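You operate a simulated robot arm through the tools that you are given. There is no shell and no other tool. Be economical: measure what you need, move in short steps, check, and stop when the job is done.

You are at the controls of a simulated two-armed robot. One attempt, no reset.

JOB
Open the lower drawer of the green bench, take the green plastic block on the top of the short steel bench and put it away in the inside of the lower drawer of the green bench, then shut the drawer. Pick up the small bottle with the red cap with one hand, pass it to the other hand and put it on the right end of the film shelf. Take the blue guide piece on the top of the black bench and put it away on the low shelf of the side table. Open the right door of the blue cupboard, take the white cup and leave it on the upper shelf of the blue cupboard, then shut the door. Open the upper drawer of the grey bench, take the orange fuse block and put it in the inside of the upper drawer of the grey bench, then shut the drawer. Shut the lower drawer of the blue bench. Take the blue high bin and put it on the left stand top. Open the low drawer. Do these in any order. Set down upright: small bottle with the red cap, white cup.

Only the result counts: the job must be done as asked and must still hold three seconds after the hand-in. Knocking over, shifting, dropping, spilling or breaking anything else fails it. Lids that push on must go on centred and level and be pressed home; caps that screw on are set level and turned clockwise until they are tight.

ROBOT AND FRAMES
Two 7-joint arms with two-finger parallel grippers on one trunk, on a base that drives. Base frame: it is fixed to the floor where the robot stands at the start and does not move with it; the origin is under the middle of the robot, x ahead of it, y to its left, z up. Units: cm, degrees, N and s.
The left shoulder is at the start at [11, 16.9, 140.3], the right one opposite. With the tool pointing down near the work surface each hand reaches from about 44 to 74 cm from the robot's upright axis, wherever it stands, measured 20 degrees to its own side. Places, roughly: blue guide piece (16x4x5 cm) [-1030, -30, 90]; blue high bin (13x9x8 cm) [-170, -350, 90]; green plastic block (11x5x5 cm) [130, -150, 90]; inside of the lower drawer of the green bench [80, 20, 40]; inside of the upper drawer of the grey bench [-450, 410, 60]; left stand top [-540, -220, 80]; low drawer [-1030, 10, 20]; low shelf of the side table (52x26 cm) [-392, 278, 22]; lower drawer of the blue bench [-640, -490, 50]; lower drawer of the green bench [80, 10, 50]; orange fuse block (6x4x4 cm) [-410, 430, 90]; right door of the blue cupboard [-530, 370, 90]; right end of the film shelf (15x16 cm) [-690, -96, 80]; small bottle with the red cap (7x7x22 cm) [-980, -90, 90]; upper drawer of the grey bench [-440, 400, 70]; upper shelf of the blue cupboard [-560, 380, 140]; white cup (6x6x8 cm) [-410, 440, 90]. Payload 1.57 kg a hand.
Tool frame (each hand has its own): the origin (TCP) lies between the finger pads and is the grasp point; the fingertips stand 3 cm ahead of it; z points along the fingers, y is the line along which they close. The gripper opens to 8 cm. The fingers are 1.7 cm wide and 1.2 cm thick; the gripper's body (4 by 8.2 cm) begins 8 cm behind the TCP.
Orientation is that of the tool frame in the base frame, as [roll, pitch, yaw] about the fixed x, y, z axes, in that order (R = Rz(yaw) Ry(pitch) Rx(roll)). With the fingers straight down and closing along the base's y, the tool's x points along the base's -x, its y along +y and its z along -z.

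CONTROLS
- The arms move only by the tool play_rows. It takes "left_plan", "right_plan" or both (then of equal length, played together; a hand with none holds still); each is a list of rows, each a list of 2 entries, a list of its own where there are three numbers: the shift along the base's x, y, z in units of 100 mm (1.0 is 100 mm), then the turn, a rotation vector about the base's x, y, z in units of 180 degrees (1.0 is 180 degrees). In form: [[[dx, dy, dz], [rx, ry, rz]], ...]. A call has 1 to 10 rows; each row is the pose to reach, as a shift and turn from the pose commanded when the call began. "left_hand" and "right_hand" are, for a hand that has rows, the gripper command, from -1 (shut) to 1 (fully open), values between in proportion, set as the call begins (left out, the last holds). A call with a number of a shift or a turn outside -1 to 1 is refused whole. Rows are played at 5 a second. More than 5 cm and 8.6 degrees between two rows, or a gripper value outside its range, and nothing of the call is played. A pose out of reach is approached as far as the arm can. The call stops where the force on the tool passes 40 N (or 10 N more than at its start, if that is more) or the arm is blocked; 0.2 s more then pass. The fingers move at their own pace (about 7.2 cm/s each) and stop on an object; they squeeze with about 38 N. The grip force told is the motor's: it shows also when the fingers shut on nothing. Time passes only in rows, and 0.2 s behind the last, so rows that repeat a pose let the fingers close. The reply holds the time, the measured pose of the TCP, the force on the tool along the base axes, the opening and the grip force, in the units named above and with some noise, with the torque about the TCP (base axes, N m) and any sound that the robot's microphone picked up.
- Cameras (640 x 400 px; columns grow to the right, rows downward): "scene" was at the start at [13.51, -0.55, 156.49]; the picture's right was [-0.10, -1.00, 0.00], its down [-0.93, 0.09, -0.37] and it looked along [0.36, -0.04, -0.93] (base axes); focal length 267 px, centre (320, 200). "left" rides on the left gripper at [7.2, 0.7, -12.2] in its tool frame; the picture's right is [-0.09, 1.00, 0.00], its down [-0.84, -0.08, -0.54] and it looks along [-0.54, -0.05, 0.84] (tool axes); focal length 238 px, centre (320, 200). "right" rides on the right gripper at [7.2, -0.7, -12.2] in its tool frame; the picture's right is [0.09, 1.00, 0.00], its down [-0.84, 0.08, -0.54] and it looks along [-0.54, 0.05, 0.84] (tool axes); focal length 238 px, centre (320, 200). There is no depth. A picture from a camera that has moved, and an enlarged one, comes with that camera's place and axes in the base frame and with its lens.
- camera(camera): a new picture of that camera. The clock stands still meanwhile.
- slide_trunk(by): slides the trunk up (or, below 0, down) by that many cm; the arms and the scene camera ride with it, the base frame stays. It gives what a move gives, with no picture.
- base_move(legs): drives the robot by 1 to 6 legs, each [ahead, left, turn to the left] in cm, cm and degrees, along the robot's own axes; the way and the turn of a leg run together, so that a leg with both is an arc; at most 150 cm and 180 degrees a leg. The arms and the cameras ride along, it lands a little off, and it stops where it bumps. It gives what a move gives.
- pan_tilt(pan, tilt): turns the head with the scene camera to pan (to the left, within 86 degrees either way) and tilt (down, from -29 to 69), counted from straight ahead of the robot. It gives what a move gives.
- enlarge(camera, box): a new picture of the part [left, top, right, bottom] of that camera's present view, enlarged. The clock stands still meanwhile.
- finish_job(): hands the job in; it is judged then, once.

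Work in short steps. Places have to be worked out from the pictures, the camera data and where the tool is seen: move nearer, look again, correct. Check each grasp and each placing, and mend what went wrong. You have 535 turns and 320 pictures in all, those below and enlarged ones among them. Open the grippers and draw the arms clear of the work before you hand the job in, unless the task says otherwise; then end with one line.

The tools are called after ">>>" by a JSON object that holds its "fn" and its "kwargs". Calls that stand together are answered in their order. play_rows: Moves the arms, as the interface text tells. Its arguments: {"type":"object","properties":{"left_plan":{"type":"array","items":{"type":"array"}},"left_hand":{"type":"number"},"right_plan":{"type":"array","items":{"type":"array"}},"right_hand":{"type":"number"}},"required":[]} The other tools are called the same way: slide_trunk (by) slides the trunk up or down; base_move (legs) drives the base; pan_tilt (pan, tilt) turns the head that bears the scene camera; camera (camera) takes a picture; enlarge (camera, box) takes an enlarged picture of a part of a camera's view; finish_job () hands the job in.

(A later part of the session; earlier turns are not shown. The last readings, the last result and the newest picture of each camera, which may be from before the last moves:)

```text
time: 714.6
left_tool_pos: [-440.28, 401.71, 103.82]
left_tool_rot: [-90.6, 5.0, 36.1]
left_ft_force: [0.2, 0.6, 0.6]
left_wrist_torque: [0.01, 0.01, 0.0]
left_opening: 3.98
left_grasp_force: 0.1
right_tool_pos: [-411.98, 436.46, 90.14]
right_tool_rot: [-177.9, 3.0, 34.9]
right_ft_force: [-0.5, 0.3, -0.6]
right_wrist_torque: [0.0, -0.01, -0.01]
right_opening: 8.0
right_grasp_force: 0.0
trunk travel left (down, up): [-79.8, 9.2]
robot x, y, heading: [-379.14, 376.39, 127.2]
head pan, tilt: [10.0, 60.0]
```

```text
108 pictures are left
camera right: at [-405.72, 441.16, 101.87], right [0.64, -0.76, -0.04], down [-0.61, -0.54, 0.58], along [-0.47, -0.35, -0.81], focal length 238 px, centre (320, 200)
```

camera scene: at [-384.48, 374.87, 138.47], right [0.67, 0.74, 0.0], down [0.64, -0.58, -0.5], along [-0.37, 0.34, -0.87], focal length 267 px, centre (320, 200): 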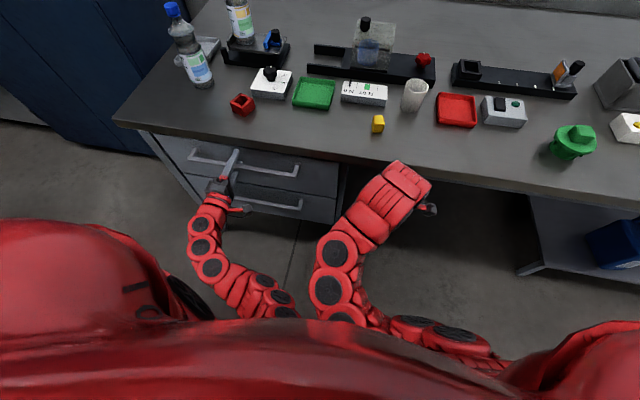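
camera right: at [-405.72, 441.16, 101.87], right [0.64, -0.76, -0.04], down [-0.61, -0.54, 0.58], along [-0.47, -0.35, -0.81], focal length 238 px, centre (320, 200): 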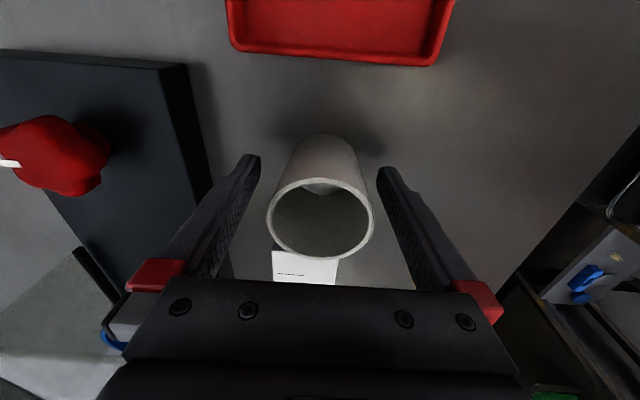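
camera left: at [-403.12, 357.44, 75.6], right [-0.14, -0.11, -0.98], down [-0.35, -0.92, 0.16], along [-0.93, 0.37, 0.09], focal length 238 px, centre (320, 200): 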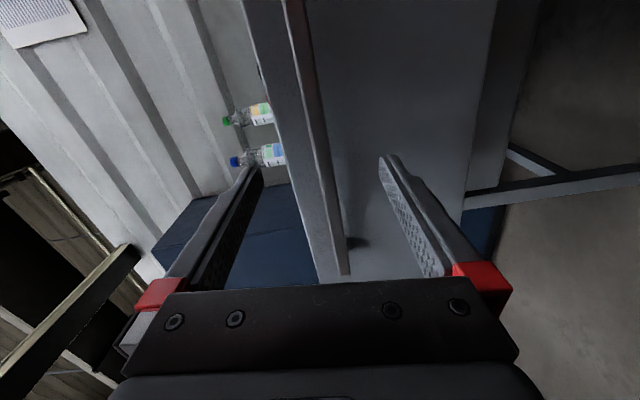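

The cup is centred between the fingers. I close and lift.

>>> {"fn": "play_rows", "kwargs": {"right_plan": [[[0, 0, 0], [0, 0, 0]], [[0, 0, 0], [0, 0, 0]], [[0, 0, 0], [0, 0, 0]], [[0, 0, 0], [0, 0, 0]]], "right_hand": -1}}

>>> {"fn": "play_rows", "kwargs": {"right_plan": [[[0, 0, 0.3], [0, 0, 0]], [[0, 0, 0.6], [0, 0, 0]], [[0, 0, 0.9], [0, 0, 0]]]}}

>>> {"fn": "slide_trunk", "kwargs": {"by": 9}}

>>> {"fn": "camera", "kwargs": {"camera": "right"}}

```text
time: 715.6
left_tool_pos: [-440.21, 401.66, 103.84]
left_tool_rot: [-90.6, 5.1, 36.1]
left_ft_force: [-1.0, 0.3, -0.2]
left_wrist_torque: [0.04, 0.0, 0.01]
left_opening: 4.02
left_grasp_force: 0.1
right_tool_pos: [-412.03, 436.42, 90.2]
right_tool_rot: [-177.8, 3.0, 35.0]
right_ft_force: [0.3, 0.1, 0.3]
right_wrist_torque: [0.01, 0.0, 0.0]
right_opening: 5.61
right_grasp_force: 37.9
trunk travel left (down, up): [-79.8, 9.2]
robot x, y, heading: [-378.57, 376.32, 127.3]
head pan, tilt: [10.0, 60.0]
```

```text
time: 716.5
left_tool_pos: [-440.31, 401.55, 103.82]
left_tool_rot: [-90.7, 5.1, 36.2]
left_ft_force: [0.5, 0.0, 0.9]
left_wrist_torque: [0.0, 0.0, -0.02]
left_opening: 4.0
left_grasp_force: 0.1
right_tool_pos: [-411.94, 436.32, 98.74]
right_tool_rot: [-177.9, 3.0, 35.1]
right_ft_force: [-0.2, -0.3, -0.1]
right_wrist_torque: [0.02, -0.01, -0.03]
right_opening: 5.61
right_grasp_force: 38.0
trunk travel left (down, up): [-79.8, 9.2]
robot x, y, heading: [-378.88, 375.83, 127.2]
head pan, tilt: [10.0, 60.0]
```

```text
time: 717.7
left_tool_pos: [-440.18, 401.65, 112.72]
left_tool_rot: [-90.6, 5.1, 36.1]
left_ft_force: [-1.1, -0.2, -0.8]
left_wrist_torque: [-0.02, 0.04, 0.03]
left_opening: 3.96
left_grasp_force: 0.0
right_tool_pos: [-411.85, 436.37, 107.99]
right_tool_rot: [-178.0, 3.0, 34.9]
right_ft_force: [-0.2, -0.5, -1.0]
right_wrist_torque: [-0.01, 0.0, 0.02]
right_opening: 5.57
right_grasp_force: 37.7
trunk travel left (down, up): [-88.8, 0.2]
robot x, y, heading: [-379.37, 376.2, 127.5]
head pan, tilt: [10.0, 60.0]
```

```text
107 pictures are left
camera right: at [-405.67, 441.08, 119.66], right [0.64, -0.76, -0.04], down [-0.61, -0.54, 0.58], along [-0.47, -0.35, -0.81], focal length 238 px, centre (320, 200)
```

right: 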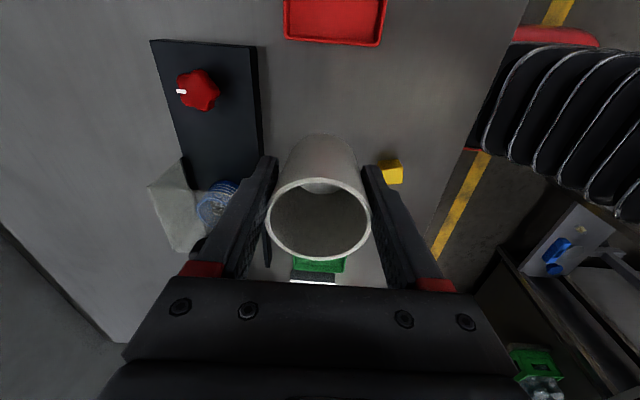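

The cup is held (5.6 cm). I retract the right arm with it, then drive left along the aisle toward the cupboard and look at its handles.

>>> {"fn": "play_rows", "kwargs": {"right_plan": [[[0.2, -0.26, 0], [0, 0, 0]], [[0.4, -0.53, 0], [0, 0, 0]], [[0.6, -0.79, 0], [0, 0, 0]]]}}

>>> {"fn": "base_move", "kwargs": {"legs": [[-12, 0, 0], [0, 100, 0]]}}

>>> {"fn": "pan_tilt", "kwargs": {"pan": 15, "tilt": 30}}

>>> {"fn": "camera", "kwargs": {"camera": "scene"}}

```text
time: 718.5
left_tool_pos: [-440.59, 401.66, 112.65]
left_tool_rot: [-90.6, 4.9, 36.0]
left_ft_force: [-0.3, -0.7, -0.2]
left_wrist_torque: [0.01, 0.0, -0.01]
left_opening: 3.98
left_grasp_force: 0.0
right_tool_pos: [-409.18, 431.75, 105.57]
right_tool_rot: [-178.0, 2.9, 35.0]
right_ft_force: [1.6, -0.1, -1.5]
right_wrist_torque: [0.02, 0.14, 0.0]
right_opening: 5.58
right_grasp_force: 38.2
right hand out of reach, approached as far as the arm can: row 2, 3
trunk travel left (down, up): [-88.8, 0.2]
robot x, y, heading: [-378.81, 376.29, 127.1]
head pan, tilt: [10.0, 60.0]
```

```text
time: 724.5
left_tool_pos: [-512.57, 332.42, 112.75]
left_tool_rot: [-90.6, 5.0, 35.5]
left_ft_force: [0.8, 0.2, 0.4]
left_wrist_torque: [0.01, 0.02, -0.01]
left_opening: 4.01
left_grasp_force: 0.1
right_tool_pos: [-480.9, 362.12, 105.45]
right_tool_rot: [-178.3, 3.0, 34.7]
right_ft_force: [-0.5, 0.1, -1.0]
right_wrist_torque: [-0.02, 0.02, 0.04]
right_opening: 5.6
right_grasp_force: 38.3
trunk travel left (down, up): [-88.8, 0.2]
robot x, y, heading: [-451.44, 306.39, 126.5]
head pan, tilt: [10.0, 60.0]
```

```text
time: 725.5
left_tool_pos: [-512.63, 332.51, 112.79]
left_tool_rot: [-90.6, 5.0, 35.6]
left_ft_force: [0.8, -1.0, -0.4]
left_wrist_torque: [-0.02, 0.0, 0.0]
left_opening: 4.01
left_grasp_force: 0.1
right_tool_pos: [-480.92, 362.12, 105.56]
right_tool_rot: [-178.2, 3.0, 34.6]
right_ft_force: [-0.2, 0.0, -0.7]
right_wrist_torque: [-0.01, 0.02, 0.01]
right_opening: 5.57
right_grasp_force: 38.1
trunk travel left (down, up): [-88.8, 0.2]
robot x, y, heading: [-451.42, 306.74, 126.9]
head pan, tilt: [15.0, 30.0]
```

```text
106 pictures are left
camera scene: at [-463.46, 318.59, 178.67], right [0.62, 0.78, 0.0], down [0.39, -0.31, -0.87], along [-0.68, 0.54, -0.5], focal length 267 px, centre (320, 200)
```

scene: 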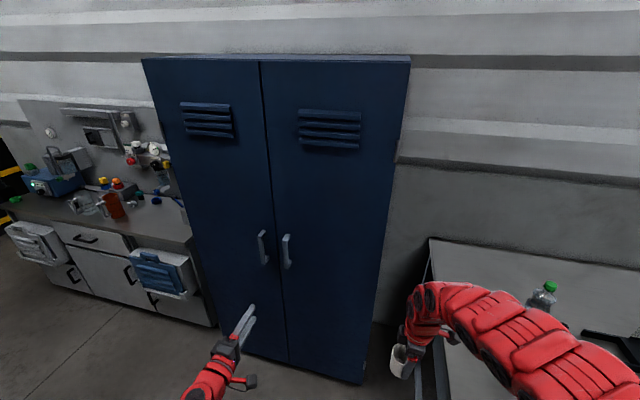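

The right door's vertical handle is at about (-541,363,103). I roll the left tool 90° about its axis so that it closes horizontally.

>>> {"fn": "play_rows", "kwargs": {"left_plan": [[[0, 0, 0], [0.028, -0.0373, 0]], [[0, 0, 0], [0.056, -0.0747, 0]], [[0, 0, 0], [0.084, -0.112, 0]], [[0, 0, 0], [0.112, -0.1493, 0]], [[0, 0, 0], [0.14, -0.1867, 0]], [[0, 0, 0], [0.168, -0.224, 0]], [[0, 0, 0], [0.196, -0.2613, 0]], [[0, 0, 0], [0.224, -0.2987, 0]], [[0, 0, 0], [0.252, -0.336, 0]], [[0, 0, 0], [0.28, -0.373, 0]]], "left_hand": 1}}

>>> {"fn": "camera", "kwargs": {"camera": "left"}}

```text
time: 727.7
left_tool_pos: [-512.57, 332.41, 112.8]
left_tool_rot: [-83.6, -78.9, 30.1]
left_ft_force: [0.4, 0.4, 0.3]
left_wrist_torque: [-0.07, 0.02, -0.02]
left_opening: 8.0
left_grasp_force: 0.1
right_tool_pos: [-480.92, 362.13, 105.49]
right_tool_rot: [-178.2, 3.0, 34.6]
right_ft_force: [0.6, 0.0, -0.4]
right_wrist_torque: [0.01, 0.03, -0.02]
right_opening: 5.58
right_grasp_force: 38.0
trunk travel left (down, up): [-88.8, 0.2]
robot x, y, heading: [-451.64, 306.63, 126.8]
head pan, tilt: [15.0, 30.0]
```

```text
105 pictures are left
camera left: at [-503.78, 323.7, 119.33], right [0.77, 0.57, -0.28], down [0.12, -0.56, -0.82], along [-0.63, 0.6, -0.5], focal length 238 px, centre (320, 200)
```

left: 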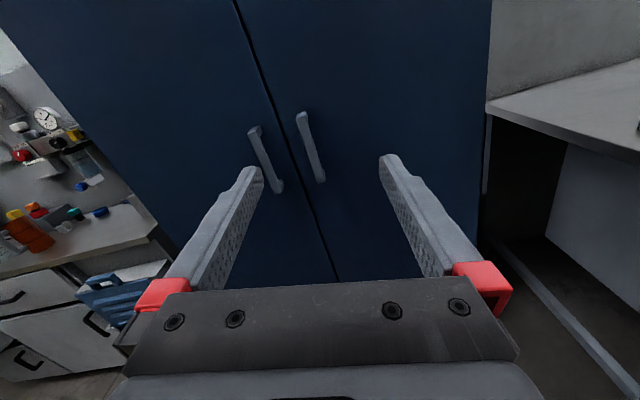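

The handle bar is at s≈214.4, q≈613, z 103; spacing to the left door's handle is 10 cm. I finish the roll (16°), lower the left hand 9.5 cm, and shift the base left 11 and ahead 24.

>>> {"fn": "play_rows", "kwargs": {"left_plan": [[[0, 0, -0.3], [0.0275, -0.0367, 0]], [[0, 0, -0.6], [0.055, -0.0733, 0]], [[0.02, 0.02, -0.95], [0.055, -0.0733, 0]]]}}

>>> {"fn": "base_move", "kwargs": {"legs": [[0, 10, 0], [24, 0, 0]]}}

>>> {"fn": "camera", "kwargs": {"camera": "left"}}

```text
time: 728.5
left_tool_pos: [-512.58, 332.65, 103.16]
left_tool_rot: [75.8, -84.4, -129.3]
left_ft_force: [-0.2, 0.2, -0.1]
left_wrist_torque: [0.02, 0.0, 0.02]
left_opening: 8.01
left_grasp_force: 0.0
right_tool_pos: [-480.95, 362.04, 105.54]
right_tool_rot: [-178.2, 3.0, 34.6]
right_ft_force: [0.4, -0.5, -0.1]
right_wrist_torque: [0.04, 0.0, 0.0]
right_opening: 5.57
right_grasp_force: 37.6
trunk travel left (down, up): [-88.8, 0.2]
robot x, y, heading: [-451.76, 306.61, 126.8]
head pan, tilt: [15.0, 30.0]
```

```text
time: 731.0
left_tool_pos: [-535.38, 346.0, 103.24]
left_tool_rot: [74.9, -84.5, -128.5]
left_ft_force: [0.4, 0.3, -0.4]
left_wrist_torque: [-0.01, -0.02, 0.0]
left_opening: 8.01
left_grasp_force: 0.1
right_tool_pos: [-503.63, 375.61, 105.54]
right_tool_rot: [-178.0, 3.0, 34.8]
right_ft_force: [-0.4, 0.3, -0.5]
right_wrist_torque: [0.03, 0.03, 0.02]
right_opening: 5.56
right_grasp_force: 38.1
trunk travel left (down, up): [-88.8, 0.2]
robot x, y, heading: [-474.44, 319.97, 126.9]
head pan, tilt: [15.0, 30.0]
```

```text
104 pictures are left
camera left: at [-528.02, 336.11, 110.11], right [0.8, 0.6, 0.0], down [0.31, -0.42, -0.85], along [-0.51, 0.69, -0.52], focal length 238 px, centre (320, 200)
```

left: 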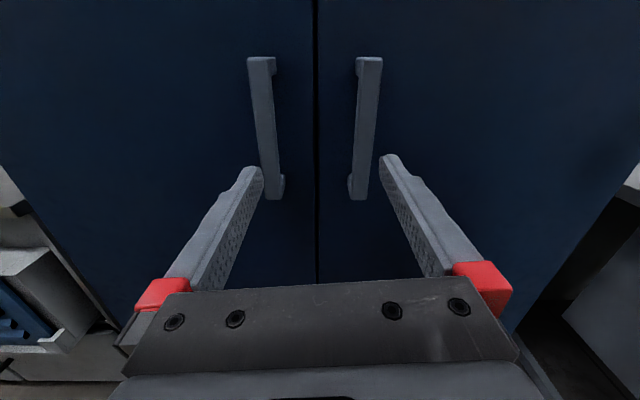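

The right handle is 5.3 cm to the right and 14 ahead. I shift over and advance in two steps.

>>> {"fn": "play_rows", "kwargs": {"left_plan": [[[0.2, 0.15, 0], [0, 0, 0]], [[0.42, 0.32, 0], [0, 0, 0]], [[0.3, 0.48, 0], [0, 0, 0]], [[0.18, 0.64, 0], [0, 0, 0]]]}}

>>> {"fn": "play_rows", "kwargs": {"left_plan": [[[-0.2, 0.26, 0], [0, 0, 0]], [[-0.4, 0.53, 0], [0, 0, 0]], [[-0.57, 0.76, 0], [0, 0, 0]]]}}

>>> {"fn": "camera", "kwargs": {"camera": "left"}}

```text
time: 732.0
left_tool_pos: [-533.55, 352.66, 103.4]
left_tool_rot: [75.3, -84.5, -128.6]
left_ft_force: [-0.3, -0.2, 0.0]
left_wrist_torque: [-0.02, -0.01, 0.0]
left_opening: 7.99
left_grasp_force: 0.0
right_tool_pos: [-503.75, 375.73, 105.45]
right_tool_rot: [-178.2, 3.0, 34.7]
right_ft_force: [-0.4, -0.6, -0.6]
right_wrist_torque: [-0.01, -0.01, -0.01]
right_opening: 5.58
right_grasp_force: 37.4
trunk travel left (down, up): [-88.8, 0.2]
robot x, y, heading: [-474.22, 320.22, 126.9]
head pan, tilt: [15.0, 30.0]
```

```text
time: 732.8
left_tool_pos: [-539.13, 360.2, 103.06]
left_tool_rot: [76.1, -84.5, -129.5]
left_ft_force: [-0.4, 0.0, 0.3]
left_wrist_torque: [0.02, 0.02, 0.04]
left_opening: 7.99
left_grasp_force: 0.0
right_tool_pos: [-503.77, 375.79, 105.48]
right_tool_rot: [-178.3, 3.2, 34.6]
right_ft_force: [-0.6, 0.2, -1.2]
right_wrist_torque: [0.01, 0.01, -0.01]
right_opening: 5.59
right_grasp_force: 37.7
trunk travel left (down, up): [-88.8, 0.2]
robot x, y, heading: [-474.01, 320.24, 127.0]
head pan, tilt: [15.0, 30.0]
```

```text
103 pictures are left
camera left: at [-531.86, 350.16, 109.89], right [0.8, 0.6, 0.0], down [0.31, -0.42, -0.85], along [-0.51, 0.68, -0.52], focal length 238 px, centre (320, 200)
```

left: 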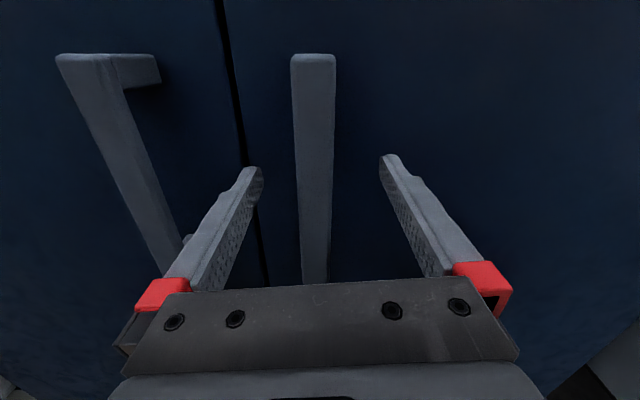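

The bar is between the fingers. I close.

>>> {"fn": "play_rows", "kwargs": {"left_plan": [[[0, 0, 0], [0, 0, 0]], [[0, 0, 0], [0, 0, 0]], [[0, 0, 0], [0, 0, 0]], [[0, 0, 0], [0, 0, 0]]], "left_hand": -1}}

>>> {"fn": "base_move", "kwargs": {"legs": [[-7, -1, 0]]}}

>>> {"fn": "camera", "kwargs": {"camera": "left"}}

```text
time: 733.8
left_tool_pos: [-539.31, 359.88, 103.06]
left_tool_rot: [75.7, -84.5, -128.9]
left_ft_force: [-8.0, -7.0, 0.3]
left_wrist_torque: [-0.64, 0.38, -0.13]
left_opening: 2.35
left_grasp_force: 35.5
right_tool_pos: [-503.85, 375.44, 105.52]
right_tool_rot: [-178.2, 2.9, 34.7]
right_ft_force: [-0.9, 0.2, -1.2]
right_wrist_torque: [0.02, -0.04, -0.01]
right_opening: 5.59
right_grasp_force: 37.9
trunk travel left (down, up): [-88.8, 0.2]
robot x, y, heading: [-474.31, 319.88, 126.8]
head pan, tilt: [15.0, 30.0]
```

```text
time: 734.8
left_tool_pos: [-534.12, 355.05, 103.17]
left_tool_rot: [76.0, -84.5, -129.5]
left_ft_force: [-1.8, -1.1, -4.2]
left_wrist_torque: [-0.09, 0.77, 0.51]
left_opening: 2.5
left_grasp_force: 36.6
right_tool_pos: [-498.87, 370.66, 105.52]
right_tool_rot: [-178.1, 3.1, 34.7]
right_ft_force: [-0.1, 0.4, 0.7]
right_wrist_torque: [0.02, 0.02, 0.01]
right_opening: 5.58
right_grasp_force: 37.6
trunk travel left (down, up): [-88.8, 0.2]
robot x, y, heading: [-469.68, 315.07, 126.5]
head pan, tilt: [15.0, 30.0]
```

```text
102 pictures are left
camera left: at [-526.87, 345.1, 109.91], right [0.8, 0.6, 0.0], down [0.31, -0.42, -0.85], along [-0.51, 0.68, -0.52], focal length 238 px, centre (320, 200)
```

left: 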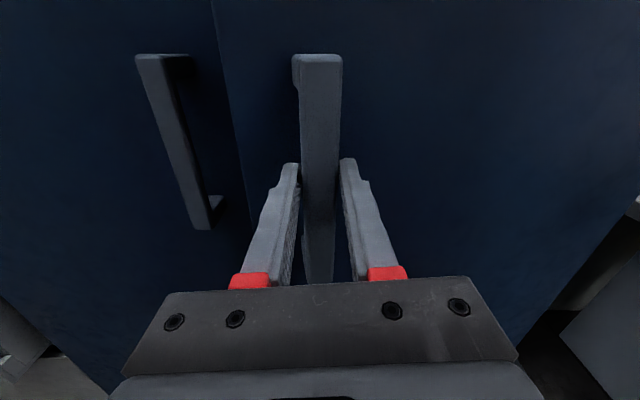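

The door is opening (11°). I continue along the arc in small steps, turning the hand with the door.

>>> {"fn": "play_rows", "kwargs": {"left_plan": [[[0.05, -0.05, 0], [0, 0, 0.03]], [[0.1, -0.1, 0], [0, 0, 0.06]]]}}

>>> {"fn": "base_move", "kwargs": {"legs": [[-7, -3, 3]]}}

>>> {"fn": "play_rows", "kwargs": {"left_plan": [[[0.05, -0.05, 0], [0, 0, 0.03]], [[0.12, -0.08, 0], [0, 0, 0.06]]]}}

>>> {"fn": "camera", "kwargs": {"camera": "left"}}

>>> {"fn": "camera", "kwargs": {"camera": "scene"}}

```text
time: 735.4
left_tool_pos: [-532.88, 354.25, 103.06]
left_tool_rot: [76.5, -84.5, -119.3]
left_ft_force: [2.8, 7.2, -2.3]
left_wrist_torque: [-0.57, 0.28, 0.5]
left_opening: 2.35
left_grasp_force: 35.5
right_tool_pos: [-498.65, 370.73, 105.49]
right_tool_rot: [-178.2, 3.1, 34.7]
right_ft_force: [0.2, 0.7, -0.3]
right_wrist_torque: [0.0, -0.01, 0.01]
right_opening: 5.59
right_grasp_force: 38.7
trunk travel left (down, up): [-88.8, 0.2]
robot x, y, heading: [-469.36, 314.67, 126.9]
head pan, tilt: [15.0, 30.0]
```

```text
time: 736.3
left_tool_pos: [-530.94, 353.13, 103.5]
left_tool_rot: [68.5, -84.0, -111.5]
left_ft_force: [-0.7, 0.4, -18.9]
left_wrist_torque: [-0.61, 0.37, 0.54]
left_opening: 2.42
left_grasp_force: 36.1
right_tool_pos: [-497.55, 369.09, 105.44]
right_tool_rot: [-178.4, 3.0, 35.5]
right_ft_force: [0.2, -0.6, -0.2]
right_wrist_torque: [-0.02, -0.01, -0.01]
right_opening: 5.59
right_grasp_force: 37.5
trunk travel left (down, up): [-88.8, 0.2]
robot x, y, heading: [-467.02, 314.15, 127.8]
head pan, tilt: [15.0, 30.0]
stopped in leg 1: the force on the tool passed its limit at 46 N (the readings are from after the stop); the commanded pose is now the measured one
```

```text
time: 736.9
left_tool_pos: [-529.78, 352.49, 103.84]
left_tool_rot: [66.4, -83.9, -98.9]
left_ft_force: [8.4, 9.8, -21.4]
left_wrist_torque: [-1.15, -0.34, -0.41]
left_opening: 2.39
left_grasp_force: 35.9
right_tool_pos: [-497.39, 369.16, 105.29]
right_tool_rot: [-178.3, 3.0, 35.6]
right_ft_force: [0.1, 0.8, -0.7]
right_wrist_torque: [0.03, 0.01, 0.0]
right_opening: 5.59
right_grasp_force: 38.0
trunk travel left (down, up): [-88.8, 0.2]
robot x, y, heading: [-467.32, 314.07, 127.7]
head pan, tilt: [15.0, 30.0]
```

```text
101 pictures are left
camera left: at [-519.28, 345.76, 110.36], right [0.53, 0.84, 0.01], down [0.43, -0.27, -0.86], along [-0.73, 0.46, -0.51], focal length 238 px, centre (320, 200)
```

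left: 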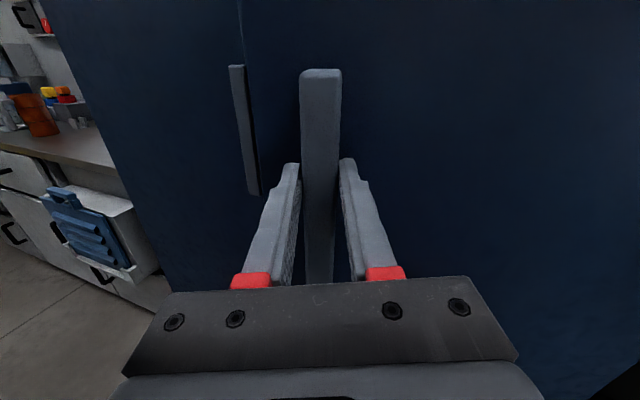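

```text
100 pictures are left
camera scene: at [-479.33, 326.02, 178.64], right [0.61, 0.79, 0.0], down [0.4, -0.3, -0.87], along [-0.69, 0.53, -0.5], focal length 267 px, centre (320, 200)
```

scene: 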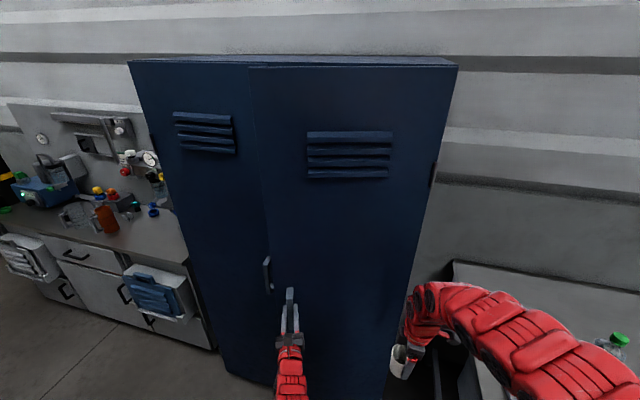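

About 19° open. I continue pulling with the arm along the arc.

>>> {"fn": "play_rows", "kwargs": {"left_plan": [[[0.17, -0.12, -0.03], [0, 0, 0.017]], [[0.34, -0.23, -0.05], [0, 0, 0.034]], [[0.53, -0.34, -0.05], [0, 0, 0.05]], [[0.72, -0.44, -0.05], [0, 0, 0.068]]]}}

>>> {"fn": "base_move", "kwargs": {"legs": [[-5, -3, 2]]}}

>>> {"fn": "camera", "kwargs": {"camera": "scene"}}

```text
time: 737.7
left_tool_pos: [-524.94, 350.21, 103.78]
left_tool_rot: [60.4, -83.5, -86.3]
left_ft_force: [6.2, 13.5, 7.9]
left_wrist_torque: [-1.04, -0.17, -0.4]
left_opening: 2.36
left_grasp_force: 36.2
right_tool_pos: [-497.09, 369.0, 105.55]
right_tool_rot: [-178.3, 3.1, 35.3]
right_ft_force: [0.0, -0.2, -0.5]
right_wrist_torque: [0.04, 0.0, 0.01]
right_opening: 5.6
right_grasp_force: 37.7
trunk travel left (down, up): [-88.8, 0.2]
robot x, y, heading: [-467.3, 314.05, 127.4]
head pan, tilt: [15.0, 30.0]
stopped in row 3 (left hand): the force on the tool passed its limit at 41 N (the readings are from after the stop); the commanded pose is now the measured one
```

```text
time: 738.5
left_tool_pos: [-523.7, 349.68, 104.07]
left_tool_rot: [57.0, -83.3, -82.9]
left_ft_force: [0.8, -1.1, -19.7]
left_wrist_torque: [-0.7, 0.24, -0.18]
left_opening: 2.33
left_grasp_force: 35.5
right_tool_pos: [-496.39, 368.37, 105.39]
right_tool_rot: [-178.4, 3.0, 35.8]
right_ft_force: [0.6, 0.2, -1.2]
right_wrist_torque: [0.04, 0.02, -0.02]
right_opening: 5.58
right_grasp_force: 38.0
trunk travel left (down, up): [-88.8, 0.2]
robot x, y, heading: [-465.32, 313.68, 128.1]
head pan, tilt: [15.0, 30.0]
stopped in leg 1: the force on the tool passed its limit at 45 N (the readings are from after the stop); the commanded pose is now the measured one
```

```text
99 pictures are left
camera scene: at [-478.03, 325.44, 178.64], right [0.6, 0.8, 0.0], down [0.4, -0.3, -0.87], along [-0.69, 0.52, -0.5], focal length 267 px, centre (320, 200)
```

scene: 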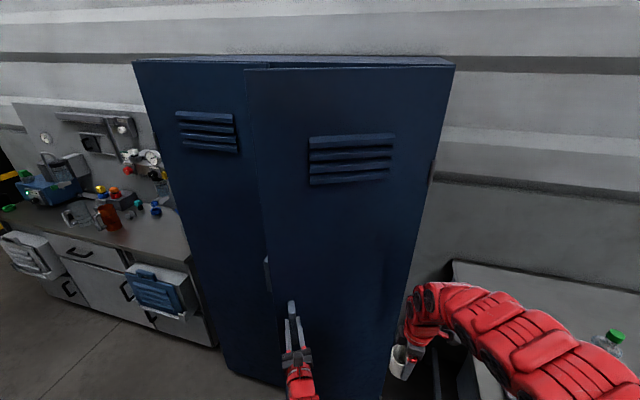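

About 28° open – enough to reach behind the edge. I release the handle and back off, while the right hand with the cup moves 10 cm to the right, out of the door's swing.

>>> {"fn": "play_rows", "kwargs": {"left_plan": [[[0, 0, 0], [0, 0, 0]], [[0, 0, 0], [0, 0, 0]], [[0, 0, 0], [0, 0, 0]], [[0.2, -0.12, 0], [0, 0, 0]], [[0.4, -0.24, 0], [0, 0, 0]], [[0.6, -0.36, 0], [0, 0, 0]]], "right_plan": [[[0, 0, 0], [0, 0, 0]], [[0.15, 0.11, 0], [0, 0, 0]], [[0.3, 0.23, 0], [0, 0, 0]], [[0.45, 0.35, 0], [0, 0, 0]], [[0.6, 0.46, 0], [0, 0, 0]], [[0.8, 0.6, 0], [0, 0, 0]]], "left_hand": 1}}

>>> {"fn": "camera", "kwargs": {"camera": "left"}}

>>> {"fn": "camera", "kwargs": {"camera": "scene"}}

```text
time: 739.9
left_tool_pos: [-517.62, 345.91, 104.24]
left_tool_rot: [55.3, -82.8, -81.1]
left_ft_force: [0.2, -0.3, 0.5]
left_wrist_torque: [0.03, -0.02, -0.01]
left_opening: 8.0
left_grasp_force: 0.0
right_tool_pos: [-488.35, 374.34, 105.28]
right_tool_rot: [-178.5, 3.1, 36.0]
right_ft_force: [0.7, 0.0, -1.2]
right_wrist_torque: [-0.01, 0.04, 0.01]
right_opening: 5.58
right_grasp_force: 38.1
trunk travel left (down, up): [-88.8, 0.2]
robot x, y, heading: [-465.88, 313.68, 127.8]
head pan, tilt: [15.0, 30.0]
```

```text
98 pictures are left
camera left: at [-506.24, 340.33, 110.58], right [0.43, 0.9, 0.01], down [0.44, -0.2, -0.88], along [-0.79, 0.39, -0.48], focal length 238 px, centre (320, 200)
```

left: 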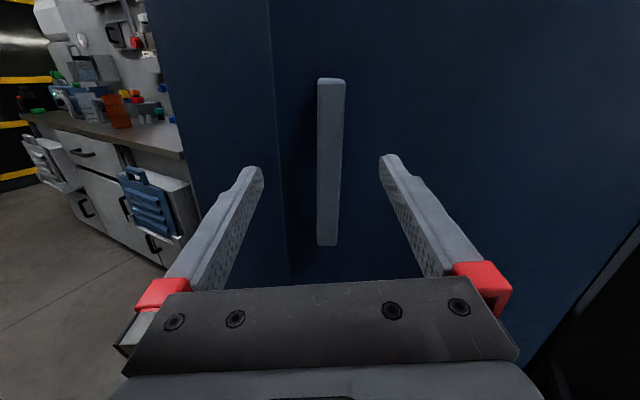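

```text
97 pictures are left
camera scene: at [-477.81, 325.3, 178.69], right [0.6, 0.8, 0.0], down [0.4, -0.3, -0.87], along [-0.69, 0.52, -0.5], focal length 267 px, centre (320, 200)
```

scene: 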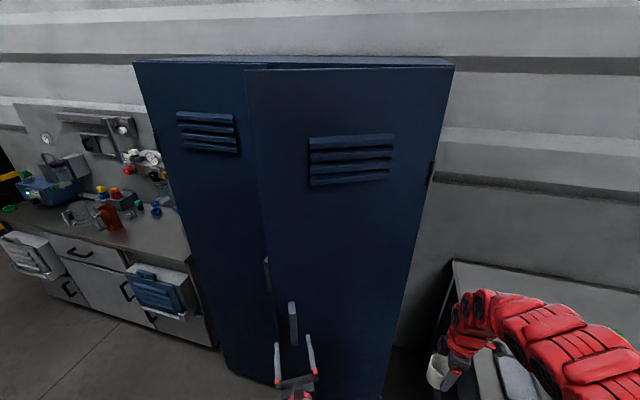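

The door stays open. I close the fist, rotate the left hand back by 40° to point forward/right, and shift the base 13 left so that it can go behind the door edge.

>>> {"fn": "play_rows", "kwargs": {"left_plan": [[[0.05, -0.07, 0], [0, 0, -0.037]], [[0.05, -0.07, 0], [0, 0, -0.074]], [[0.05, -0.07, 0], [0, 0, -0.111]], [[0.05, -0.07, 0], [0, 0, -0.148]], [[0.05, -0.07, 0], [0, 0, -0.185]], [[0.05, -0.07, 0], [0, 0, -0.222]]], "left_hand": -1}}

>>> {"fn": "base_move", "kwargs": {"legs": [[0, 14, 0]]}}

>>> {"fn": "camera", "kwargs": {"camera": "left"}}

```text
time: 741.3
left_tool_pos: [-517.24, 345.41, 104.36]
left_tool_rot: [55.6, -82.7, -121.7]
left_ft_force: [-0.1, -0.9, 0.8]
left_wrist_torque: [0.0, -0.01, 0.02]
left_opening: 0.01
left_grasp_force: 20.5
right_tool_pos: [-488.63, 374.21, 105.35]
right_tool_rot: [-178.5, 2.9, 35.9]
right_ft_force: [-0.2, -0.6, -0.4]
right_wrist_torque: [0.01, -0.02, 0.03]
right_opening: 5.6
right_grasp_force: 37.6
trunk travel left (down, up): [-88.8, 0.2]
robot x, y, heading: [-465.84, 313.23, 128.1]
head pan, tilt: [15.0, 30.0]
```

```text
time: 742.6
left_tool_pos: [-528.0, 336.88, 104.3]
left_tool_rot: [55.1, -82.8, -121.2]
left_ft_force: [-0.7, -0.6, 0.0]
left_wrist_torque: [0.02, -0.01, 0.0]
left_opening: 0.0
left_grasp_force: 21.1
right_tool_pos: [-499.44, 365.69, 105.35]
right_tool_rot: [-178.5, 3.1, 35.8]
right_ft_force: [-0.3, -0.1, -0.9]
right_wrist_torque: [-0.01, -0.02, 0.0]
right_opening: 5.57
right_grasp_force: 38.1
trunk travel left (down, up): [-88.8, 0.2]
robot x, y, heading: [-476.79, 304.85, 128.0]
head pan, tilt: [15.0, 30.0]
```

```text
96 pictures are left
camera left: at [-523.04, 325.28, 110.51], right [0.91, 0.41, 0.01], down [0.21, -0.43, -0.88], along [-0.35, 0.8, -0.48], focal length 238 px, centre (320, 200)
```

left: 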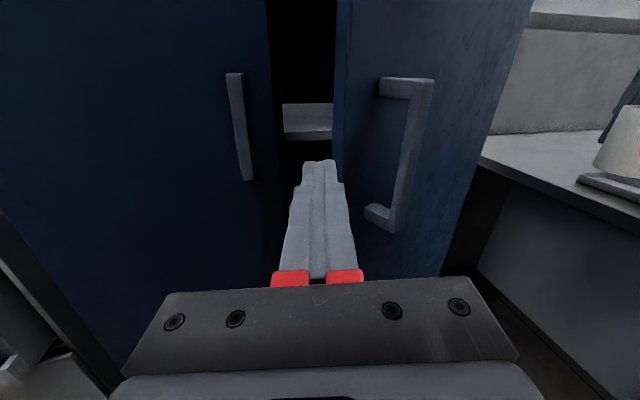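

The gap is right ahead of the fist. I shift 2 cm left, push 14 cm into the gap, then sweep right with the base.

>>> {"fn": "play_rows", "kwargs": {"left_plan": [[[-0.1, -0.07, 0], [0, 0, 0]], [[-0.2, -0.13, 0], [0, 0, 0]], [[-0.3, 0.12, 0], [0, 0, 0]], [[-0.42, 0.4, 0], [0, 0, 0]], [[-0.54, 0.68, 0], [0, 0, 0]]]}}

>>> {"fn": "play_rows", "kwargs": {"left_plan": [[[-0.12, 0.27, 0], [0, 0, 0]], [[-0.25, 0.55, 0], [0, 0, 0]]]}}

>>> {"fn": "camera", "kwargs": {"camera": "left"}}

```text
time: 743.8
left_tool_pos: [-533.38, 343.75, 104.15]
left_tool_rot: [56.1, -82.8, -122.1]
left_ft_force: [0.0, 0.1, 0.0]
left_wrist_torque: [0.05, 0.0, 0.0]
left_opening: 0.03
left_grasp_force: 21.1
right_tool_pos: [-499.69, 365.85, 105.27]
right_tool_rot: [-178.4, 3.0, 35.8]
right_ft_force: [-0.3, -0.9, -0.1]
right_wrist_torque: [0.01, -0.04, 0.02]
right_opening: 5.6
right_grasp_force: 37.8
trunk travel left (down, up): [-88.8, 0.2]
robot x, y, heading: [-476.86, 305.03, 127.9]
head pan, tilt: [15.0, 30.0]
```

```text
time: 744.4
left_tool_pos: [-536.1, 349.1, 104.14]
left_tool_rot: [56.2, -82.8, -122.2]
left_ft_force: [0.4, -0.3, 0.3]
left_wrist_torque: [-0.02, -0.04, 0.01]
left_opening: 0.0
left_grasp_force: 20.9
right_tool_pos: [-499.71, 365.75, 105.32]
right_tool_rot: [-178.6, 3.0, 35.8]
right_ft_force: [-0.8, -0.3, -0.3]
right_wrist_torque: [0.03, -0.02, -0.01]
right_opening: 5.57
right_grasp_force: 38.6
trunk travel left (down, up): [-88.8, 0.2]
robot x, y, heading: [-476.7, 304.81, 128.0]
head pan, tilt: [15.0, 30.0]
```

```text
95 pictures are left
camera left: at [-531.14, 337.54, 110.47], right [0.91, 0.41, 0.01], down [0.21, -0.44, -0.88], along [-0.35, 0.8, -0.48], focal length 238 px, centre (320, 200)
```

left: 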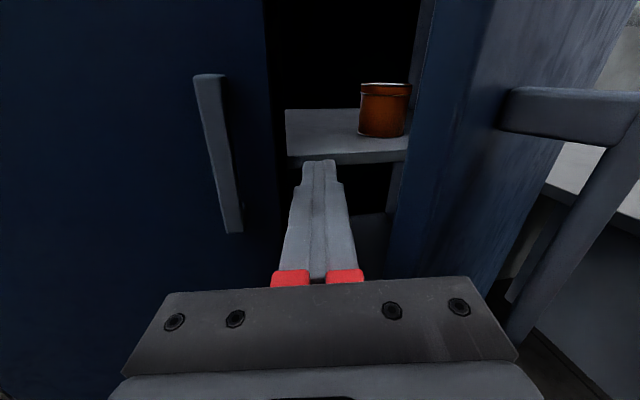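

The fist is behind the door's edge; an orange cup stands on the middle shelf inside, well clear. I sweep the door open by moving the base right and slightly back.

>>> {"fn": "base_move", "kwargs": {"legs": [[-4, -18, 0]]}}

>>> {"fn": "camera", "kwargs": {"camera": "scene"}}

```text
time: 745.4
left_tool_pos: [-533.15, 350.01, 104.09]
left_tool_rot: [56.8, -83.3, -121.1]
left_ft_force: [0.2, -0.4, 0.4]
left_wrist_torque: [0.01, 0.0, -0.01]
left_opening: 0.02
left_grasp_force: 21.6
right_tool_pos: [-495.62, 367.59, 105.4]
right_tool_rot: [-178.4, 2.9, 36.1]
right_ft_force: [-0.2, 0.0, -0.5]
right_wrist_torque: [-0.02, -0.02, 0.03]
right_opening: 5.6
right_grasp_force: 38.5
trunk travel left (down, up): [-88.8, 0.2]
robot x, y, heading: [-472.58, 307.25, 128.1]
head pan, tilt: [15.0, 30.0]
stopped in leg 1: the force on the tool passed its limit at 61 N (the readings are from after the stop); the commanded pose is now the measured one
```

```text
94 pictures are left
camera scene: at [-485.0, 318.65, 178.66], right [0.6, 0.8, 0.0], down [0.4, -0.3, -0.87], along [-0.69, 0.52, -0.5], focal length 267 px, centre (320, 200)
```

scene: 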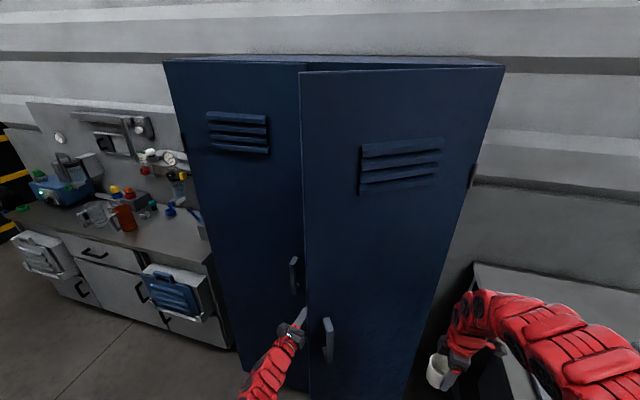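

The fist only pushes on the door's edge. I pull left, turn the hand 35° further to point right, and then hook properly behind the door.

>>> {"fn": "play_rows", "kwargs": {"left_plan": [[[-0.15, -0.11, 0], [0, 0, -0.03]], [[-0.3, -0.22, 0], [0, 0, -0.065]], [[-0.45, -0.33, 0], [0, 0, -0.1]], [[-0.56, -0.42, 0], [0, 0, -0.14]], [[-0.56, -0.42, 0], [0, 0, -0.18]], [[-0.62, -0.34, 0], [0, 0, -0.2]], [[-0.74, -0.18, 0], [0, 0, -0.2]], [[-0.86, -0.02, 0], [0, 0, -0.2]]]}}

>>> {"fn": "camera", "kwargs": {"camera": "left"}}

```text
time: 747.2
left_tool_pos: [-534.13, 346.24, 109.42]
left_tool_rot: [55.4, -83.2, -155.8]
left_ft_force: [0.0, -0.5, -0.6]
left_wrist_torque: [0.0, -0.02, 0.01]
left_opening: 0.02
left_grasp_force: 21.1
left hand out of reach, approached as far as the arm can: row 4, 5, 6, 7, 8
right_tool_pos: [-495.41, 367.61, 105.56]
right_tool_rot: [-178.3, 3.0, 36.1]
right_ft_force: [-0.5, -0.3, 0.0]
right_wrist_torque: [0.02, -0.02, -0.03]
right_opening: 5.59
right_grasp_force: 38.0
trunk travel left (down, up): [-88.8, 0.2]
robot x, y, heading: [-472.36, 306.78, 128.0]
head pan, tilt: [15.0, 30.0]
```

```text
93 pictures are left
camera left: at [-536.44, 333.75, 115.75], right [0.98, -0.18, 0.01], down [-0.08, -0.48, -0.87], along [0.16, 0.86, -0.48], focal length 238 px, centre (320, 200)
```

left: 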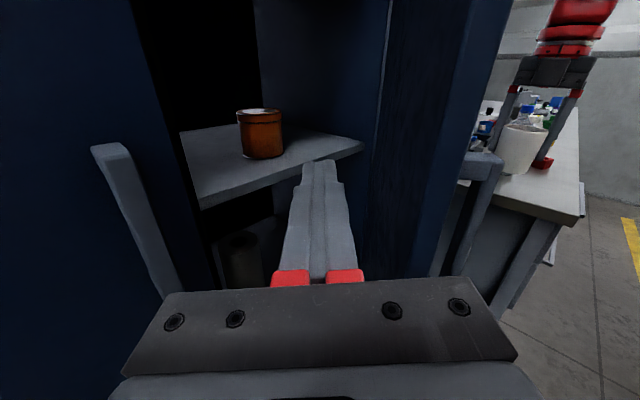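

Now the hand points behind the door. I move it 8 cm along its axis to get behind the edge, then pull back with the base.

>>> {"fn": "play_rows", "kwargs": {"left_plan": [[[0.05, 0.26, 0], [0, 0, 0]], [[0.1, 0.52, 0], [0, 0, 0]], [[0.15, 0.8, 0], [0, 0, 0]]]}}

>>> {"fn": "base_move", "kwargs": {"legs": [[-10, 0, 0]]}}

>>> {"fn": "camera", "kwargs": {"camera": "left"}}

>>> {"fn": "camera", "kwargs": {"camera": "scene"}}

```text
time: 748.0
left_tool_pos: [-531.92, 353.5, 110.23]
left_tool_rot: [56.3, -83.3, -156.5]
left_ft_force: [1.3, -0.3, 0.7]
left_wrist_torque: [0.01, -0.01, -0.01]
left_opening: 0.0
left_grasp_force: 21.2
left hand out of reach, approached as far as the arm can: row 2, 3
right_tool_pos: [-495.31, 367.74, 105.32]
right_tool_rot: [-178.4, 3.1, 36.0]
right_ft_force: [0.2, -0.1, -1.3]
right_wrist_torque: [0.01, 0.01, -0.02]
right_opening: 5.58
right_grasp_force: 38.0
trunk travel left (down, up): [-88.8, 0.2]
robot x, y, heading: [-472.3, 307.22, 128.2]
head pan, tilt: [15.0, 30.0]
```

```text
time: 749.1
left_tool_pos: [-525.87, 345.8, 110.06]
left_tool_rot: [56.4, -83.3, -156.8]
left_ft_force: [0.1, -0.5, -0.8]
left_wrist_torque: [0.01, -0.01, 0.02]
left_opening: 0.02
left_grasp_force: 21.0
right_tool_pos: [-489.46, 360.2, 105.25]
right_tool_rot: [-178.5, 3.2, 36.2]
right_ft_force: [0.6, 0.2, 0.1]
right_wrist_torque: [-0.02, -0.01, -0.06]
right_opening: 5.56
right_grasp_force: 37.7
trunk travel left (down, up): [-88.8, 0.2]
robot x, y, heading: [-465.79, 299.81, 128.1]
head pan, tilt: [15.0, 30.0]
```

```text
92 pictures are left
camera left: at [-528.36, 333.32, 116.32], right [0.98, -0.18, 0.01], down [-0.08, -0.48, -0.87], along [0.16, 0.86, -0.49], focal length 238 px, centre (320, 200)
```

left: 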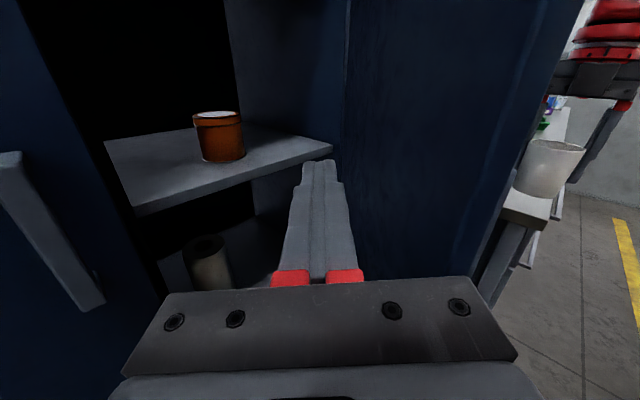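

```text
91 pictures are left
camera scene: at [-478.74, 311.29, 178.65], right [0.6, 0.8, 0.0], down [0.4, -0.3, -0.87], along [-0.69, 0.52, -0.5], focal length 267 px, centre (320, 200)
```

scene: 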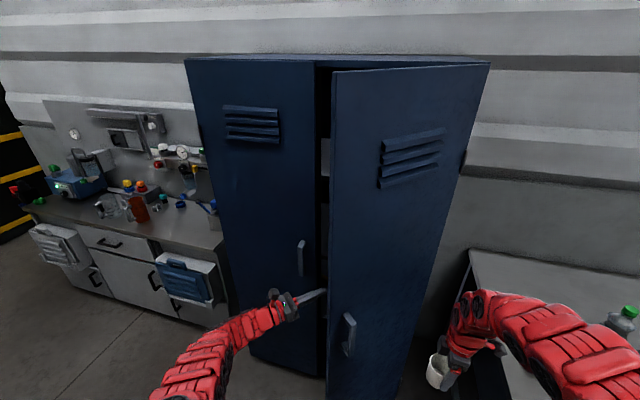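

It works: the door is at roughly 40°. I continue back and right.

>>> {"fn": "base_move", "kwargs": {"legs": [[-7, -10, 0]]}}

>>> {"fn": "base_move", "kwargs": {"legs": [[-5, -12, 0]]}}

>>> {"fn": "camera", "kwargs": {"camera": "left"}}

>>> {"fn": "camera", "kwargs": {"camera": "scene"}}

```text
time: 750.4
left_tool_pos: [-513.76, 346.31, 110.12]
left_tool_rot: [55.9, -83.2, -156.2]
left_ft_force: [-0.6, -0.6, 0.2]
left_wrist_torque: [-0.02, 0.02, -0.01]
left_opening: 0.0
left_grasp_force: 21.0
right_tool_pos: [-477.29, 360.75, 105.29]
right_tool_rot: [-178.6, 3.0, 36.1]
right_ft_force: [-0.8, -0.9, -0.4]
right_wrist_torque: [0.01, -0.02, -0.02]
right_opening: 5.58
right_grasp_force: 37.7
trunk travel left (down, up): [-88.8, 0.2]
robot x, y, heading: [-454.44, 300.06, 128.2]
head pan, tilt: [15.0, 30.0]
```

```text
time: 751.7
left_tool_pos: [-501.49, 349.61, 110.11]
left_tool_rot: [56.0, -83.2, -156.2]
left_ft_force: [0.1, 0.2, 0.2]
left_wrist_torque: [0.01, 0.02, -0.01]
left_opening: 0.0
left_grasp_force: 21.6
right_tool_pos: [-464.99, 364.2, 105.24]
right_tool_rot: [-178.4, 3.0, 36.2]
right_ft_force: [0.3, 0.0, -1.7]
right_wrist_torque: [0.01, 0.02, 0.0]
right_opening: 5.57
right_grasp_force: 37.7
trunk travel left (down, up): [-88.8, 0.2]
robot x, y, heading: [-441.75, 303.7, 128.1]
head pan, tilt: [15.0, 30.0]
```

```text
90 pictures are left
camera left: at [-503.86, 337.2, 116.36], right [0.98, -0.17, 0.01], down [-0.08, -0.48, -0.87], along [0.16, 0.86, -0.49], focal length 238 px, centre (320, 200)
```

left: 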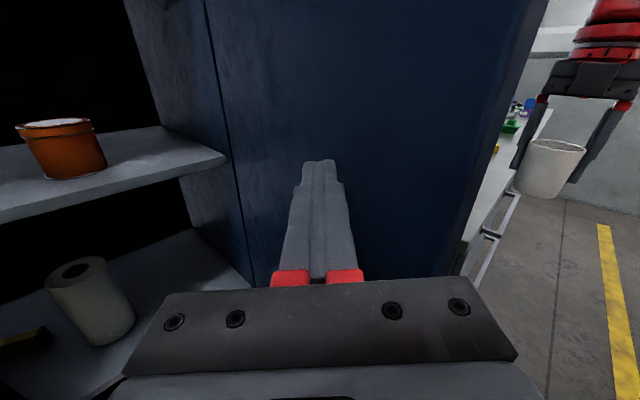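

```text
89 pictures are left
camera scene: at [-454.19, 315.17, 178.67], right [0.6, 0.8, 0.0], down [0.4, -0.3, -0.87], along [-0.69, 0.52, -0.5], focal length 267 px, centre (320, 200)
```

scene: 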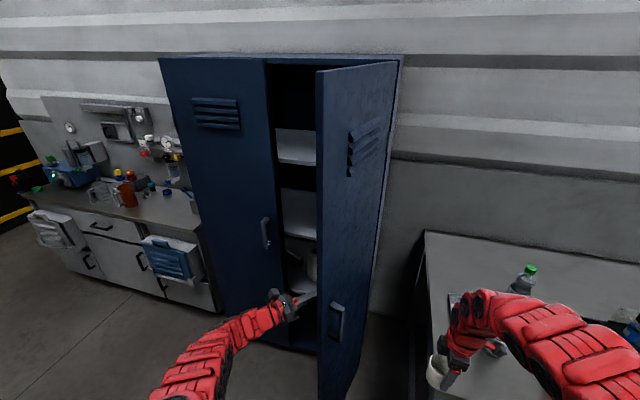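

The door is at about 65–70°; two inner shelves are visible. I push 10 cm further right.

>>> {"fn": "base_move", "kwargs": {"legs": [[1, -12, 0]]}}

>>> {"fn": "play_rows", "kwargs": {"left_plan": [[[0.2, 0.14, 0], [0, 0, 0]], [[0.4, 0.28, 0], [0, 0, 0]], [[0.6, 0.4, 0], [0, 0, 0]]]}}

>>> {"fn": "camera", "kwargs": {"camera": "scene"}}

```text
time: 752.9
left_tool_pos: [-492.82, 357.73, 110.11]
left_tool_rot: [55.9, -83.3, -156.0]
left_ft_force: [-0.5, 0.6, 0.2]
left_wrist_torque: [-0.05, 0.0, -0.02]
left_opening: 0.0
left_grasp_force: 21.2
right_tool_pos: [-456.27, 372.23, 105.38]
right_tool_rot: [-178.4, 3.1, 36.1]
right_ft_force: [0.2, -0.2, -0.6]
right_wrist_torque: [0.03, -0.03, 0.0]
right_opening: 5.61
right_grasp_force: 37.9
trunk travel left (down, up): [-88.8, 0.2]
robot x, y, heading: [-433.15, 311.64, 128.2]
head pan, tilt: [15.0, 30.0]
```

```text
time: 753.7
left_tool_pos: [-486.66, 361.86, 109.96]
left_tool_rot: [56.2, -83.3, -156.5]
left_ft_force: [0.0, -0.2, -0.1]
left_wrist_torque: [-0.03, 0.0, 0.0]
left_opening: 0.01
left_grasp_force: 21.0
right_tool_pos: [-456.25, 372.3, 105.24]
right_tool_rot: [-178.4, 3.2, 36.2]
right_ft_force: [0.3, 0.4, -0.8]
right_wrist_torque: [-0.01, -0.02, 0.02]
right_opening: 5.61
right_grasp_force: 38.5
trunk travel left (down, up): [-88.8, 0.2]
robot x, y, heading: [-432.69, 311.28, 128.2]
head pan, tilt: [15.0, 30.0]
```

```text
88 pictures are left
camera scene: at [-445.23, 323.41, 178.68], right [0.6, 0.8, 0.0], down [0.4, -0.3, -0.87], along [-0.69, 0.52, -0.5], focal length 267 px, centre (320, 200)
```

scene: 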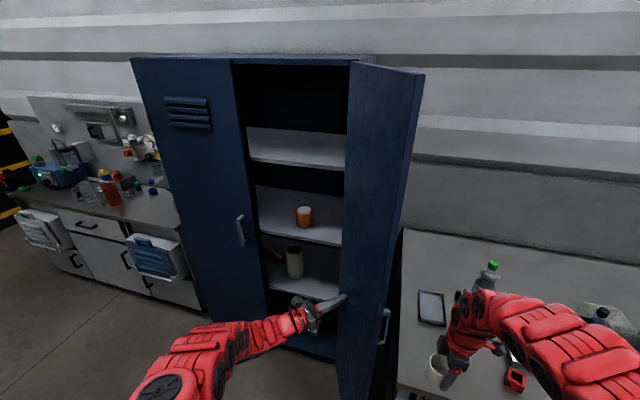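

The door stands at about 95°, the empty upper shelf shows at z≈138. I lower and retract the right hand so that the cup passes in front of the door's tip.

>>> {"fn": "play_rows", "kwargs": {"right_plan": [[[0.02, -0.03, -0.3], [0, 0, 0]], [[0.08, -0.1, -0.6], [0, 0, 0]], [[0.2, -0.26, -0.9], [0, 0, 0]], [[0.35, -0.45, -0.95], [0, 0, 0]], [[0.5, -0.65, -0.95], [0, 0, 0]]]}}

>>> {"fn": "base_move", "kwargs": {"legs": [[0, 25, 0]]}}

>>> {"fn": "camera", "kwargs": {"camera": "scene"}}

```text
time: 754.9
left_tool_pos: [-486.84, 361.7, 109.98]
left_tool_rot: [56.1, -83.3, -156.3]
left_ft_force: [0.3, -0.3, 0.9]
left_wrist_torque: [0.03, 0.0, -0.01]
left_opening: 0.0
left_grasp_force: 21.2
right_tool_pos: [-452.26, 367.15, 95.62]
right_tool_rot: [-178.5, 3.1, 36.2]
right_ft_force: [0.3, 0.3, -0.5]
right_wrist_torque: [-0.02, -0.03, 0.0]
right_opening: 5.56
right_grasp_force: 37.7
right hand out of reach, approached as far as the arm can: row 5
trunk travel left (down, up): [-88.8, 0.2]
robot x, y, heading: [-433.06, 311.3, 128.0]
head pan, tilt: [15.0, 30.0]
```

```text
time: 756.8
left_tool_pos: [-505.92, 344.4, 109.99]
left_tool_rot: [55.9, -83.3, -150.3]
left_ft_force: [-0.4, 0.2, -0.6]
left_wrist_torque: [0.02, -0.02, 0.03]
left_opening: 0.0
left_grasp_force: 21.0
right_tool_pos: [-472.16, 353.21, 95.67]
right_tool_rot: [-178.3, 3.2, 41.9]
right_ft_force: [-0.5, 0.3, -0.5]
right_wrist_torque: [0.0, 0.0, 0.02]
right_opening: 5.58
right_grasp_force: 38.0
trunk travel left (down, up): [-88.8, 0.2]
robot x, y, heading: [-447.26, 299.98, 134.0]
head pan, tilt: [15.0, 30.0]
stopped in leg 1: the robot was blocked; the commanded pose is now the measured one
```

```text
87 pictures are left
camera scene: at [-460.79, 310.36, 178.68], right [0.52, 0.86, 0.0], down [0.43, -0.26, -0.87], along [-0.74, 0.45, -0.5], focal length 267 px, centre (320, 200)
```

scene: 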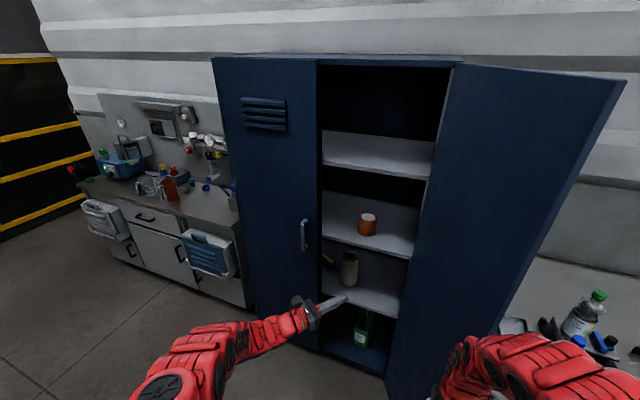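

The base's rear corner touched the machine side again. I move 5 forward first, then left past the door's tip.

>>> {"fn": "base_move", "kwargs": {"legs": [[5, 2, 0]]}}

>>> {"fn": "base_move", "kwargs": {"legs": [[0, 20, -3]]}}

>>> {"fn": "camera", "kwargs": {"camera": "scene"}}

```text
time: 757.8
left_tool_pos: [-510.94, 346.81, 110.0]
left_tool_rot: [55.1, -83.4, -149.8]
left_ft_force: [0.1, -0.5, -0.3]
left_wrist_torque: [-0.05, 0.01, 0.02]
left_opening: 0.02
left_grasp_force: 20.7
right_tool_pos: [-477.16, 355.58, 95.65]
right_tool_rot: [-178.4, 3.2, 41.9]
right_ft_force: [-0.5, -0.3, -0.1]
right_wrist_torque: [-0.02, 0.01, 0.0]
right_opening: 5.56
right_grasp_force: 38.6
trunk travel left (down, up): [-88.8, 0.2]
robot x, y, heading: [-452.58, 302.42, 133.9]
head pan, tilt: [15.0, 30.0]
```

```text
time: 759.3
left_tool_pos: [-523.25, 336.6, 109.93]
left_tool_rot: [56.2, -83.3, -153.7]
left_ft_force: [0.3, 0.0, 0.1]
left_wrist_torque: [0.02, 0.03, 0.01]
left_opening: 0.0
left_grasp_force: 21.6
right_tool_pos: [-489.24, 343.61, 95.61]
right_tool_rot: [-178.5, 3.3, 38.8]
right_ft_force: [0.6, 0.7, -1.2]
right_wrist_torque: [0.0, 0.01, 0.01]
right_opening: 5.61
right_grasp_force: 37.8
trunk travel left (down, up): [-88.8, 0.2]
robot x, y, heading: [-467.54, 288.42, 130.6]
head pan, tilt: [15.0, 30.0]
```

```text
86 pictures are left
camera scene: at [-480.2, 300.15, 178.67], right [0.56, 0.83, 0.0], down [0.41, -0.28, -0.87], along [-0.72, 0.49, -0.5], focal length 267 px, centre (320, 200)
```

scene: 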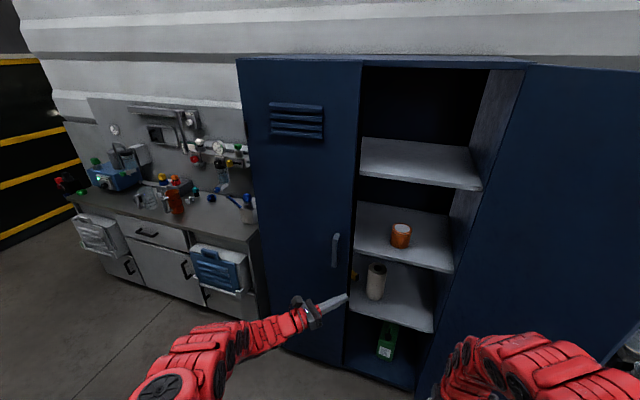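

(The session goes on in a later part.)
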